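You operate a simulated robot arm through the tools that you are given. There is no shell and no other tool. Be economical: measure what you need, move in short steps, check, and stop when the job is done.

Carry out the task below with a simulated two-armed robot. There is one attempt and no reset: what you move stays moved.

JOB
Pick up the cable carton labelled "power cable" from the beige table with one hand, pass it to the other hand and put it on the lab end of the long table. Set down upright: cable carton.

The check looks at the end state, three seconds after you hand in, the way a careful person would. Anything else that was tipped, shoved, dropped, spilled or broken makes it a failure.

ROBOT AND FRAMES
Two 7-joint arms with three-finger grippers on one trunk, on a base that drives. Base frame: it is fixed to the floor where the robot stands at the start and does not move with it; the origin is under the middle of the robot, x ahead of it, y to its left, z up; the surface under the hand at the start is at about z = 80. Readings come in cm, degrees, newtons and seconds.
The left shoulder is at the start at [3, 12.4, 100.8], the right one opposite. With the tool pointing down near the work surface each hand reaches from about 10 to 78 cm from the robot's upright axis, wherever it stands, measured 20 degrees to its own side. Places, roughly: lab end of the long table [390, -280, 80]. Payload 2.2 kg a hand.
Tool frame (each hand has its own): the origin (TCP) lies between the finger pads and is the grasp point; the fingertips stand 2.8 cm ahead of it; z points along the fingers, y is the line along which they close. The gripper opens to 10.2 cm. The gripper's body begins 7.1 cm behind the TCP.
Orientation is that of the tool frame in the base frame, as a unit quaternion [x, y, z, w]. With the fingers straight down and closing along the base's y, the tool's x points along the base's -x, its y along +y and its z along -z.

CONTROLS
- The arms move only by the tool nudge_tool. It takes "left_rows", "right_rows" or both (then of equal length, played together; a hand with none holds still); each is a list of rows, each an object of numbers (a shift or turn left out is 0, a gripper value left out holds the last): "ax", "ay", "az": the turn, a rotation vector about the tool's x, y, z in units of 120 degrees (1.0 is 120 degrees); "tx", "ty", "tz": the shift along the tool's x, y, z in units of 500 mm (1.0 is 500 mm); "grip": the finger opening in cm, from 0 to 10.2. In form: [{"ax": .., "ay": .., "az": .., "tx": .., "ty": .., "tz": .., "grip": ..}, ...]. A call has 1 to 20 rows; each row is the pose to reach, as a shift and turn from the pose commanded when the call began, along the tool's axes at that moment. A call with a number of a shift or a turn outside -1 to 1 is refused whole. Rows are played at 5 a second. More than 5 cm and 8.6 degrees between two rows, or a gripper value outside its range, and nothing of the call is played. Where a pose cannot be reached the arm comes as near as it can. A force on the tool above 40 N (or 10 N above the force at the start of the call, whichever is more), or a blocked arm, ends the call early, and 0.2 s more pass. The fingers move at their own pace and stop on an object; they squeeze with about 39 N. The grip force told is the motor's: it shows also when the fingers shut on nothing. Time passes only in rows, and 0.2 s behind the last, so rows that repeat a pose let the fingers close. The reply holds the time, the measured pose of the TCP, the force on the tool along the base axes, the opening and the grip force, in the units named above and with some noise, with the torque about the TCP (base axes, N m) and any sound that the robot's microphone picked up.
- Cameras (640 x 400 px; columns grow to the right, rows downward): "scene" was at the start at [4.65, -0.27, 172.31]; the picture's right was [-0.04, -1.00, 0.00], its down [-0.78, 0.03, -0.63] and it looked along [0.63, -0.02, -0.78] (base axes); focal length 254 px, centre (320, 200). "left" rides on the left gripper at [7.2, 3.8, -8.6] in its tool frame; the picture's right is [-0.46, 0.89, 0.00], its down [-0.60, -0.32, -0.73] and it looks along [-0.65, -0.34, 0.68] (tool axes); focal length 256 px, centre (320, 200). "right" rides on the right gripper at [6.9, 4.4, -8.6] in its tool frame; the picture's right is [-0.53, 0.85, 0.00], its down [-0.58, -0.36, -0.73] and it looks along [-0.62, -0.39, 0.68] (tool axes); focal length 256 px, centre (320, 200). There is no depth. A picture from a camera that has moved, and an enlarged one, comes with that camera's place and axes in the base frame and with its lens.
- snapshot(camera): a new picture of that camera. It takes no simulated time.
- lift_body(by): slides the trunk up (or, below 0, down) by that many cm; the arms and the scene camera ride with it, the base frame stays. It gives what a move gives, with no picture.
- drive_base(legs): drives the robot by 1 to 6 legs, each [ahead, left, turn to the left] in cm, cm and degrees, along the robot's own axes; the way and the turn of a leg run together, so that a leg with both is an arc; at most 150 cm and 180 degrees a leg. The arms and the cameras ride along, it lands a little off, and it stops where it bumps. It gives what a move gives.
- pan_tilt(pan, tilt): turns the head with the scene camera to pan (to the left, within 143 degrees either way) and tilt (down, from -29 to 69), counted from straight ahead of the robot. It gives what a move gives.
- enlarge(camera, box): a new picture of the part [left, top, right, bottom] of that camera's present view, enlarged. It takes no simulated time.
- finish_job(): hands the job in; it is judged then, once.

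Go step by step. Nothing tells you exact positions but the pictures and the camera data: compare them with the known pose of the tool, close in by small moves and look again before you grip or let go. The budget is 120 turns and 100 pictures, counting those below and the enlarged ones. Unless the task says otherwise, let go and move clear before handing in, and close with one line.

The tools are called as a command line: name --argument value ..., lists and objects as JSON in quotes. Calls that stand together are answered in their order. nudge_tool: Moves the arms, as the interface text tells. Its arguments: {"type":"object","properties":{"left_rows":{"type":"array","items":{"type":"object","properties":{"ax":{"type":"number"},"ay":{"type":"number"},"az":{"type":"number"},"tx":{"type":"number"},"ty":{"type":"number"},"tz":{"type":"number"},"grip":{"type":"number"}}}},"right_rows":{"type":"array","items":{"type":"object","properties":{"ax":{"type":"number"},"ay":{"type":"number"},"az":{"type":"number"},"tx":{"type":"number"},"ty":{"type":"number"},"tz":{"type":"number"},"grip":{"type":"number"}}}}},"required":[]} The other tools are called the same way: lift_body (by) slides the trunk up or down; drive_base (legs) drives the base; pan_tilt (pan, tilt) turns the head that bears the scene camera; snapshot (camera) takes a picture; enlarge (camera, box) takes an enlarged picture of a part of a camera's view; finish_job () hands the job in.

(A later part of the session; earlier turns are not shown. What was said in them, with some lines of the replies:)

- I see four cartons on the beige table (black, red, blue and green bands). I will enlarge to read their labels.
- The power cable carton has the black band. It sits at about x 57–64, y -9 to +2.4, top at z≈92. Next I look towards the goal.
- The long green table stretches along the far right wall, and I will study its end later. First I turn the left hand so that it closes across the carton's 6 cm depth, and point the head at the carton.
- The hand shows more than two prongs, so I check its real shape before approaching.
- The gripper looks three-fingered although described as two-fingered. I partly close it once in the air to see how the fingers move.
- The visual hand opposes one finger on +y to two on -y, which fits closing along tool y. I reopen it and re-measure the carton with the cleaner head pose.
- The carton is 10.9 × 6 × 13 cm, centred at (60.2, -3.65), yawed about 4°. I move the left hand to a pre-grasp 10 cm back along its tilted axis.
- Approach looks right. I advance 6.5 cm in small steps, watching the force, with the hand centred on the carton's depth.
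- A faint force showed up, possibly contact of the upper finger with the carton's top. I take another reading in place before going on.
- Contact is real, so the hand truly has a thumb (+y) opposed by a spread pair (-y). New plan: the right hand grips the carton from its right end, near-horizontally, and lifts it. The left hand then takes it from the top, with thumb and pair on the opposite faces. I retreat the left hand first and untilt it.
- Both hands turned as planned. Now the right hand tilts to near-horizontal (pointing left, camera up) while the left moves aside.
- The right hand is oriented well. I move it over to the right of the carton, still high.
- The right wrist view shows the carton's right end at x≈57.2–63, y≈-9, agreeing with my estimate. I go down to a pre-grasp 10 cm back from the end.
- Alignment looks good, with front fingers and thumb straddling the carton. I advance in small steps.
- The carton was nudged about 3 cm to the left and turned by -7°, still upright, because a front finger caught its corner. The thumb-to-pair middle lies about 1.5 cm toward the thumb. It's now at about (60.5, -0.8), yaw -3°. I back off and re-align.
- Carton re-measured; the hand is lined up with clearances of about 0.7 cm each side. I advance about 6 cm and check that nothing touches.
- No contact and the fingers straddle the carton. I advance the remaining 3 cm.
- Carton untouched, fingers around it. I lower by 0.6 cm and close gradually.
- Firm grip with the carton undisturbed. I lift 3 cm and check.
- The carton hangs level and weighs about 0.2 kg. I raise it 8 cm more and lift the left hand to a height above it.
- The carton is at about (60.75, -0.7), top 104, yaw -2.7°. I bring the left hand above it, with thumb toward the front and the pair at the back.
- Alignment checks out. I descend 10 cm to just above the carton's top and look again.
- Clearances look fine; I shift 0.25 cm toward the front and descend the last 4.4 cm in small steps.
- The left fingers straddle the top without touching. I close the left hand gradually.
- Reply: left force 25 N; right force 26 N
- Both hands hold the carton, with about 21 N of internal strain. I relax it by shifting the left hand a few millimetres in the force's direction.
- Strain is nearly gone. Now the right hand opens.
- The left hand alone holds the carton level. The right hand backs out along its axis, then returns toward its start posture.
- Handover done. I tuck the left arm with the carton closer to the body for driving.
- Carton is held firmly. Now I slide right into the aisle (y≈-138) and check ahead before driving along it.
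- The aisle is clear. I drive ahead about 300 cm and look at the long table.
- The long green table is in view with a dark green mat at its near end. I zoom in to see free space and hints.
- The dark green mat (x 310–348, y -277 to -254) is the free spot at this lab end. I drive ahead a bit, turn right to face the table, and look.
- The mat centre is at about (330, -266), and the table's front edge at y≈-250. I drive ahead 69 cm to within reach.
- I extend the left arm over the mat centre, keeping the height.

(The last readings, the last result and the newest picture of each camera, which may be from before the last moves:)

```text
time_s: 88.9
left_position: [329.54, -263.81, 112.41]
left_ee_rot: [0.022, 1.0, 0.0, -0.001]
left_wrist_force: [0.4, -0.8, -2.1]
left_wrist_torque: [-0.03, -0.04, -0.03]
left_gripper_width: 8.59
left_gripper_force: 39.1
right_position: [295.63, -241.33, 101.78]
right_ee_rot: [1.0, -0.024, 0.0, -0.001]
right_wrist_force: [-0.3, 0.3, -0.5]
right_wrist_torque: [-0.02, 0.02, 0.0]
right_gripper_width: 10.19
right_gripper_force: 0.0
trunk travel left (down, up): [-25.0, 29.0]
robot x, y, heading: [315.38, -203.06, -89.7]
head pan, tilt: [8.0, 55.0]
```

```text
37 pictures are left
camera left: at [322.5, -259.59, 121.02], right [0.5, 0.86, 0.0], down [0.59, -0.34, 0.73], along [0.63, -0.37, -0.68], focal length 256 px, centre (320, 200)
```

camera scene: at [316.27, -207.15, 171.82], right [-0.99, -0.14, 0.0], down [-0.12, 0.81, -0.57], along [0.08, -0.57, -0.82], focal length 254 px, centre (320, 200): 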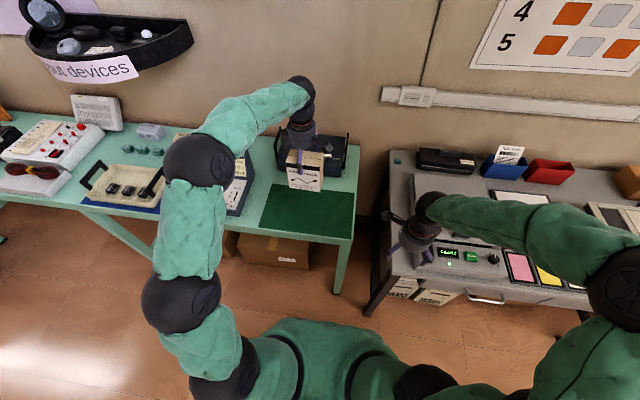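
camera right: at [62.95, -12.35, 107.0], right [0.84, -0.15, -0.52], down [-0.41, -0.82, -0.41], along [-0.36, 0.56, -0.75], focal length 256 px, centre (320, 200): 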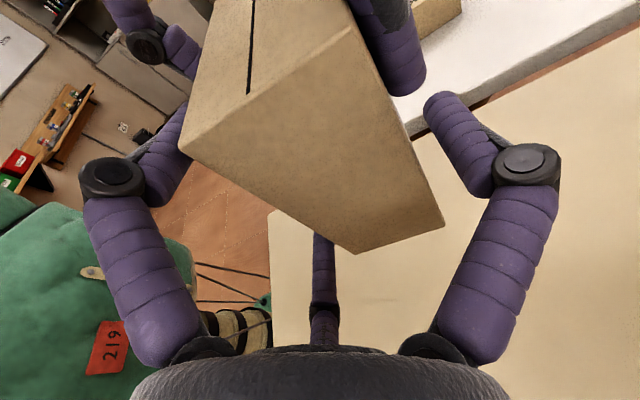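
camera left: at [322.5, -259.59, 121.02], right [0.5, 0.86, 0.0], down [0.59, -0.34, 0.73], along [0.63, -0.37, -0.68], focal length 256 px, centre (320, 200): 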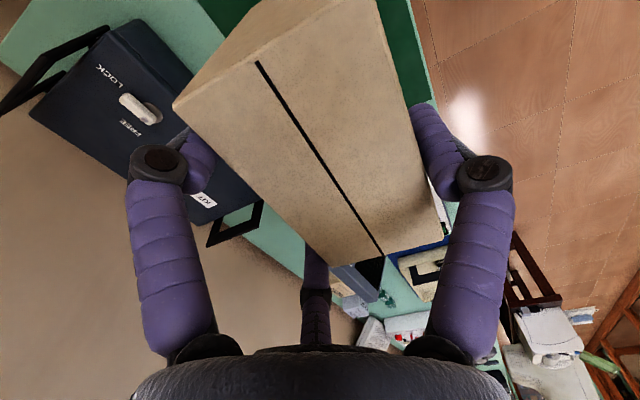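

The carton is over the mat. I descend 17 cm and check.

nudge_tool --left_rows '[{"tz": 0.06}, {"tz": 0.12}, {"tz": 0.18}, {"tz": 0.24}, {"tz": 0.3}, {"tz": 0.34}, {"tz": 0.34}]'

snapshot --camera "scene"

enlarge --camera "scene" --box '[240, 130, 384, 250]'

snapshot --camera "left"

```text
time_s: 90.5
left_position: [329.48, -263.89, 95.26]
left_ee_rot: [0.022, 1.0, 0.0, -0.001]
left_wrist_force: [-0.3, -0.1, -2.7]
left_wrist_torque: [-0.05, -0.02, -0.02]
left_gripper_width: 8.57
left_gripper_force: 39.2
right_position: [295.58, -241.42, 101.66]
right_ee_rot: [1.0, -0.024, -0.001, 0.0]
right_wrist_force: [0.2, -0.9, 0.1]
right_wrist_torque: [-0.02, -0.03, 0.02]
right_gripper_width: 10.2
right_gripper_force: 0.1
trunk travel left (down, up): [-25.0, 29.0]
robot x, y, heading: [315.46, -203.05, -89.8]
head pan, tilt: [8.0, 55.0]
```

```text
36 pictures are left
camera scene: at [316.27, -207.27, 171.81], right [-0.99, -0.14, 0.0], down [-0.12, 0.81, -0.57], along [0.08, -0.57, -0.82], focal length 254 px, centre (320, 200)
```

scene: 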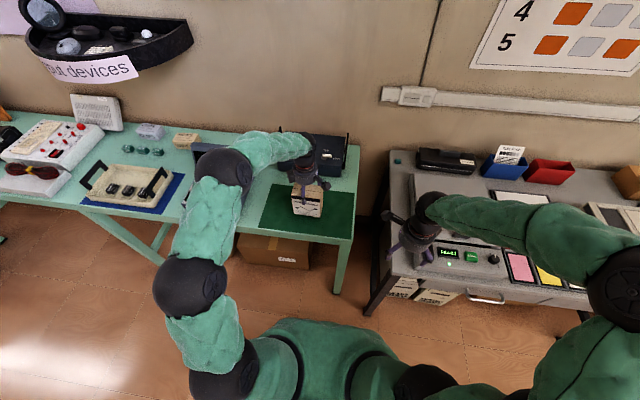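

```text
3.33 times, centred on (312, 190) of scene
camera zoom: at [316.27, -207.27, 171.81], right [-0.99, -0.14, 0.0], down [-0.12, 0.81, -0.57], along [0.08, -0.57, -0.82], focal length 847 px, centre (347, 233)
```

zoom: 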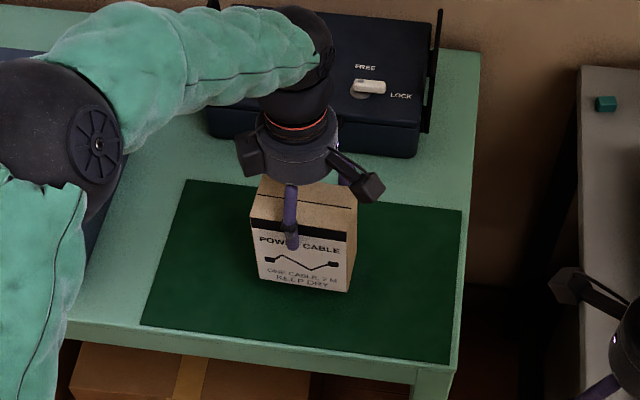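

```text
34 pictures are left
camera left: at [322.41, -259.69, 103.87], right [0.5, 0.86, 0.0], down [0.59, -0.34, 0.73], along [0.63, -0.37, -0.68], focal length 256 px, centre (320, 200)
```

left: 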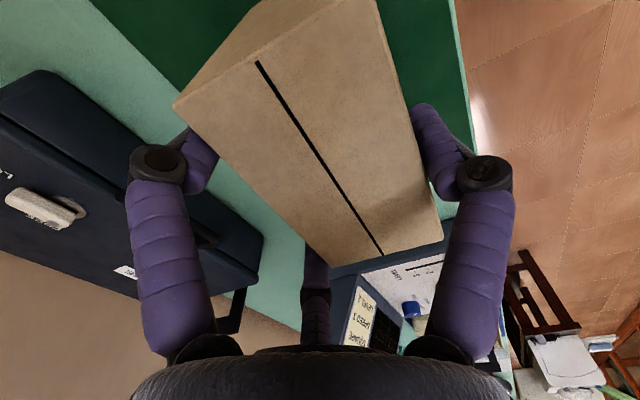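

About 4 cm remains and clearances look fine. I descend 3.3 cm, then feel for contact.

nudge_tool --left_rows '[{"tz": 0.02}, {"tz": 0.04}, {"tz": 0.055}, {"tz": 0.066}, {"tz": 0.066}]'

nudge_tool --left_rows '[{"tz": 0.004}, {"tz": 0.008}, {"tz": 0.008}]'

```text
time_s: 91.7
left_position: [329.52, -264.0, 91.94]
left_ee_rot: [0.023, 1.0, 0.0, 0.0]
left_wrist_force: [0.9, 1.1, -2.4]
left_wrist_torque: [-0.07, 0.0, 0.02]
left_gripper_width: 8.58
left_gripper_force: 39.0
right_position: [295.61, -241.29, 101.79]
right_ee_rot: [1.0, -0.023, 0.0, 0.0]
right_wrist_force: [0.1, 0.0, 0.4]
right_wrist_torque: [-0.03, 0.05, 0.0]
right_gripper_width: 10.21
right_gripper_force: 0.1
trunk travel left (down, up): [-25.0, 29.0]
robot x, y, heading: [315.03, -202.91, -89.9]
head pan, tilt: [8.0, 55.0]
```

```text
time_s: 92.5
left_position: [329.46, -263.94, 91.72]
left_ee_rot: [0.022, 1.0, -0.001, 0.0]
left_wrist_force: [-1.3, 2.4, 7.4]
left_wrist_torque: [0.64, 0.24, 0.0]
left_gripper_width: 8.6
left_gripper_force: 39.1
right_position: [295.59, -241.22, 101.75]
right_ee_rot: [1.0, -0.023, 0.0, 0.0]
right_wrist_force: [-0.7, 0.4, 0.3]
right_wrist_torque: [0.0, 0.0, 0.01]
right_gripper_width: 10.21
right_gripper_force: 0.0
trunk travel left (down, up): [-25.0, 29.0]
robot x, y, heading: [315.29, -202.84, -90.0]
head pan, tilt: [8.0, 55.0]
```

Contact with the table is felt, mainly at the near bottom edge. I check the carton before opening.

enlarge --camera "scene" --box '[270, 160, 366, 240]'

```text
5.00 times, centred on (318, 200) of scene
camera zoom: at [316.23, -207.16, 171.82], right [-0.99, -0.14, 0.0], down [-0.12, 0.81, -0.57], along [0.08, -0.57, -0.82], focal length 1271 px, centre (330, 200)
```

zoom: 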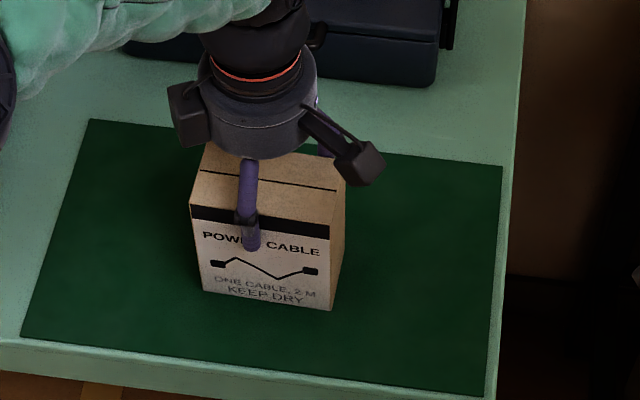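

The carton stands on the mat. I open gradually.

nudge_tool --left_rows '[{"grip": 8.7}, {"grip": 9.0}, {"grip": 9.6}, {"grip": 10.2}, {"grip": 10.2}, {"grip": 10.2}]'

enlarge --camera "scene" --box '[270, 160, 366, 240]'

snapshot --camera "left"

```text
time_s: 93.9
left_position: [329.55, -263.86, 91.67]
left_ee_rot: [0.021, 1.0, 0.001, 0.0]
left_wrist_force: [0.1, -0.5, 0.2]
left_wrist_torque: [-0.01, -0.01, 0.02]
left_gripper_width: 10.2
left_gripper_force: 0.0
right_position: [295.54, -241.29, 101.71]
right_ee_rot: [1.0, -0.024, 0.0, 0.0]
right_wrist_force: [0.2, -0.2, 0.4]
right_wrist_torque: [0.0, 0.0, 0.01]
right_gripper_width: 10.21
right_gripper_force: 0.1
trunk travel left (down, up): [-25.0, 29.0]
robot x, y, heading: [315.15, -203.08, -90.0]
head pan, tilt: [8.0, 55.0]
```

```text
5.00 times, centred on (318, 200) of scene
camera zoom: at [316.26, -207.26, 171.81], right [-0.99, -0.14, 0.0], down [-0.12, 0.81, -0.57], along [0.08, -0.57, -0.82], focal length 1271 px, centre (330, 200)
```

zoom: 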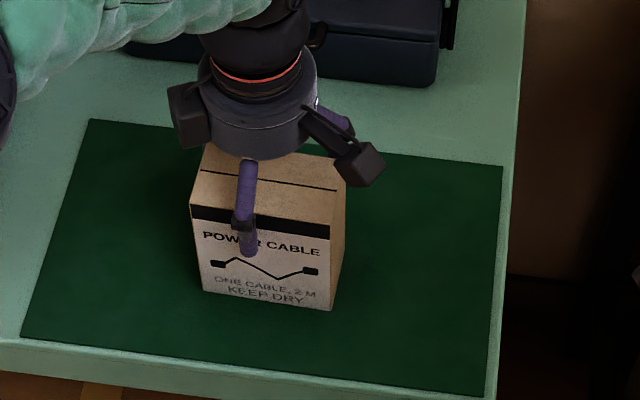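

```text
31 pictures are left
camera left: at [322.42, -259.7, 100.16], right [0.5, 0.86, 0.0], down [0.59, -0.34, 0.73], along [0.63, -0.37, -0.68], focal length 256 px, centre (320, 200)
```

left: 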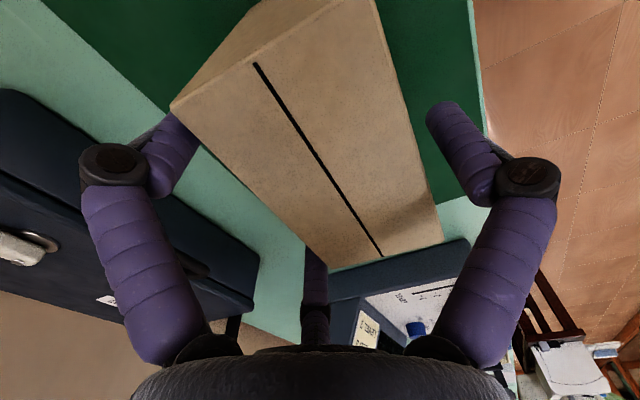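

Released and standing. I shift the hand 0.4 cm to centre it around the carton, then raise straight up.

nudge_tool --left_rows '[{"ty": -0.008}, {"ty": -0.008, "tz": -0.01}, {"ty": -0.008, "tz": -0.04}, {"ty": -0.008, "tz": -0.08}, {"ty": -0.008, "tz": -0.14}, {"ty": -0.008, "tz": -0.22}, {"ty": -0.008, "tz": -0.3}, {"ty": -0.008, "tz": -0.38}, {"ty": -0.008, "tz": -0.42}, {"ty": -0.008, "tz": -0.42}]'

snapshot --camera "scene"

enlarge --camera "scene" --box '[250, 150, 370, 240]'

```text
time_s: 96.1
left_position: [329.43, -264.28, 112.9]
left_ee_rot: [0.022, 1.0, 0.001, 0.0]
left_wrist_force: [-0.1, 0.6, 0.2]
left_wrist_torque: [0.01, -0.01, 0.01]
left_gripper_width: 10.2
left_gripper_force: 0.0
right_position: [295.55, -241.31, 101.66]
right_ee_rot: [1.0, -0.024, 0.0, 0.0]
right_wrist_force: [0.1, 0.2, 0.3]
right_wrist_torque: [0.0, 0.0, 0.02]
right_gripper_width: 10.2
right_gripper_force: 0.0
trunk travel left (down, up): [-25.0, 29.0]
robot x, y, heading: [315.1, -202.76, -89.8]
head pan, tilt: [8.0, 55.0]
```

```text
30 pictures are left
camera scene: at [316.26, -207.25, 171.81], right [-0.99, -0.14, 0.0], down [-0.12, 0.81, -0.57], along [0.08, -0.57, -0.82], focal length 254 px, centre (320, 200)
```

scene: 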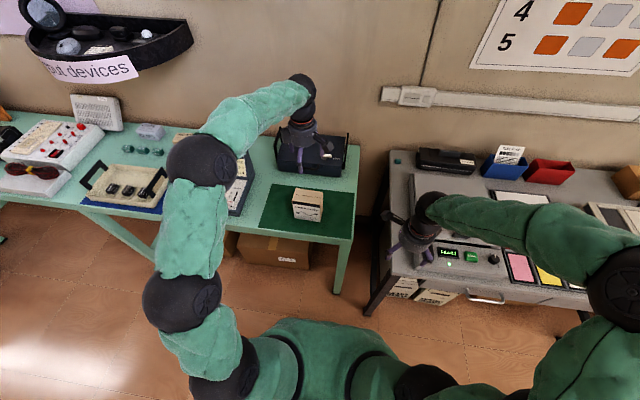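

```text
4.44 times, centred on (310, 195) of scene
camera zoom: at [316.26, -207.25, 171.81], right [-0.99, -0.14, 0.0], down [-0.12, 0.81, -0.57], along [0.08, -0.57, -0.82], focal length 1130 px, centre (364, 222)
```

zoom: 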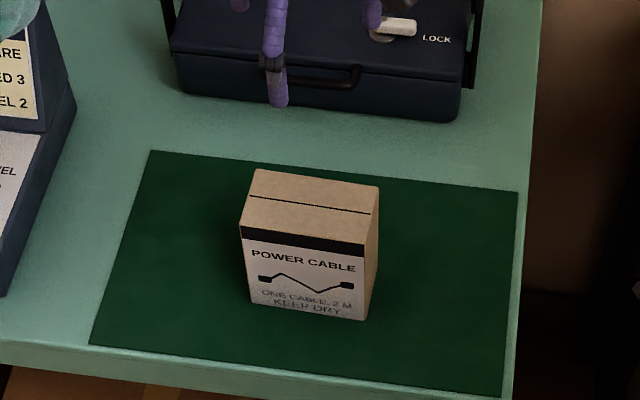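

The carton stands upright on the green mat at the lab end, and the left hand is open and clear above it. I hand in now.

finish_job

```text
The job is handed in.
```

The "power cable" carton was picked up with the right hand, passed to the left, and set down upright on the green mat at the lab end of the long table. On my first approach I nudged it about 3 cm while it still stood on the beige table, and I saw no other object moved.
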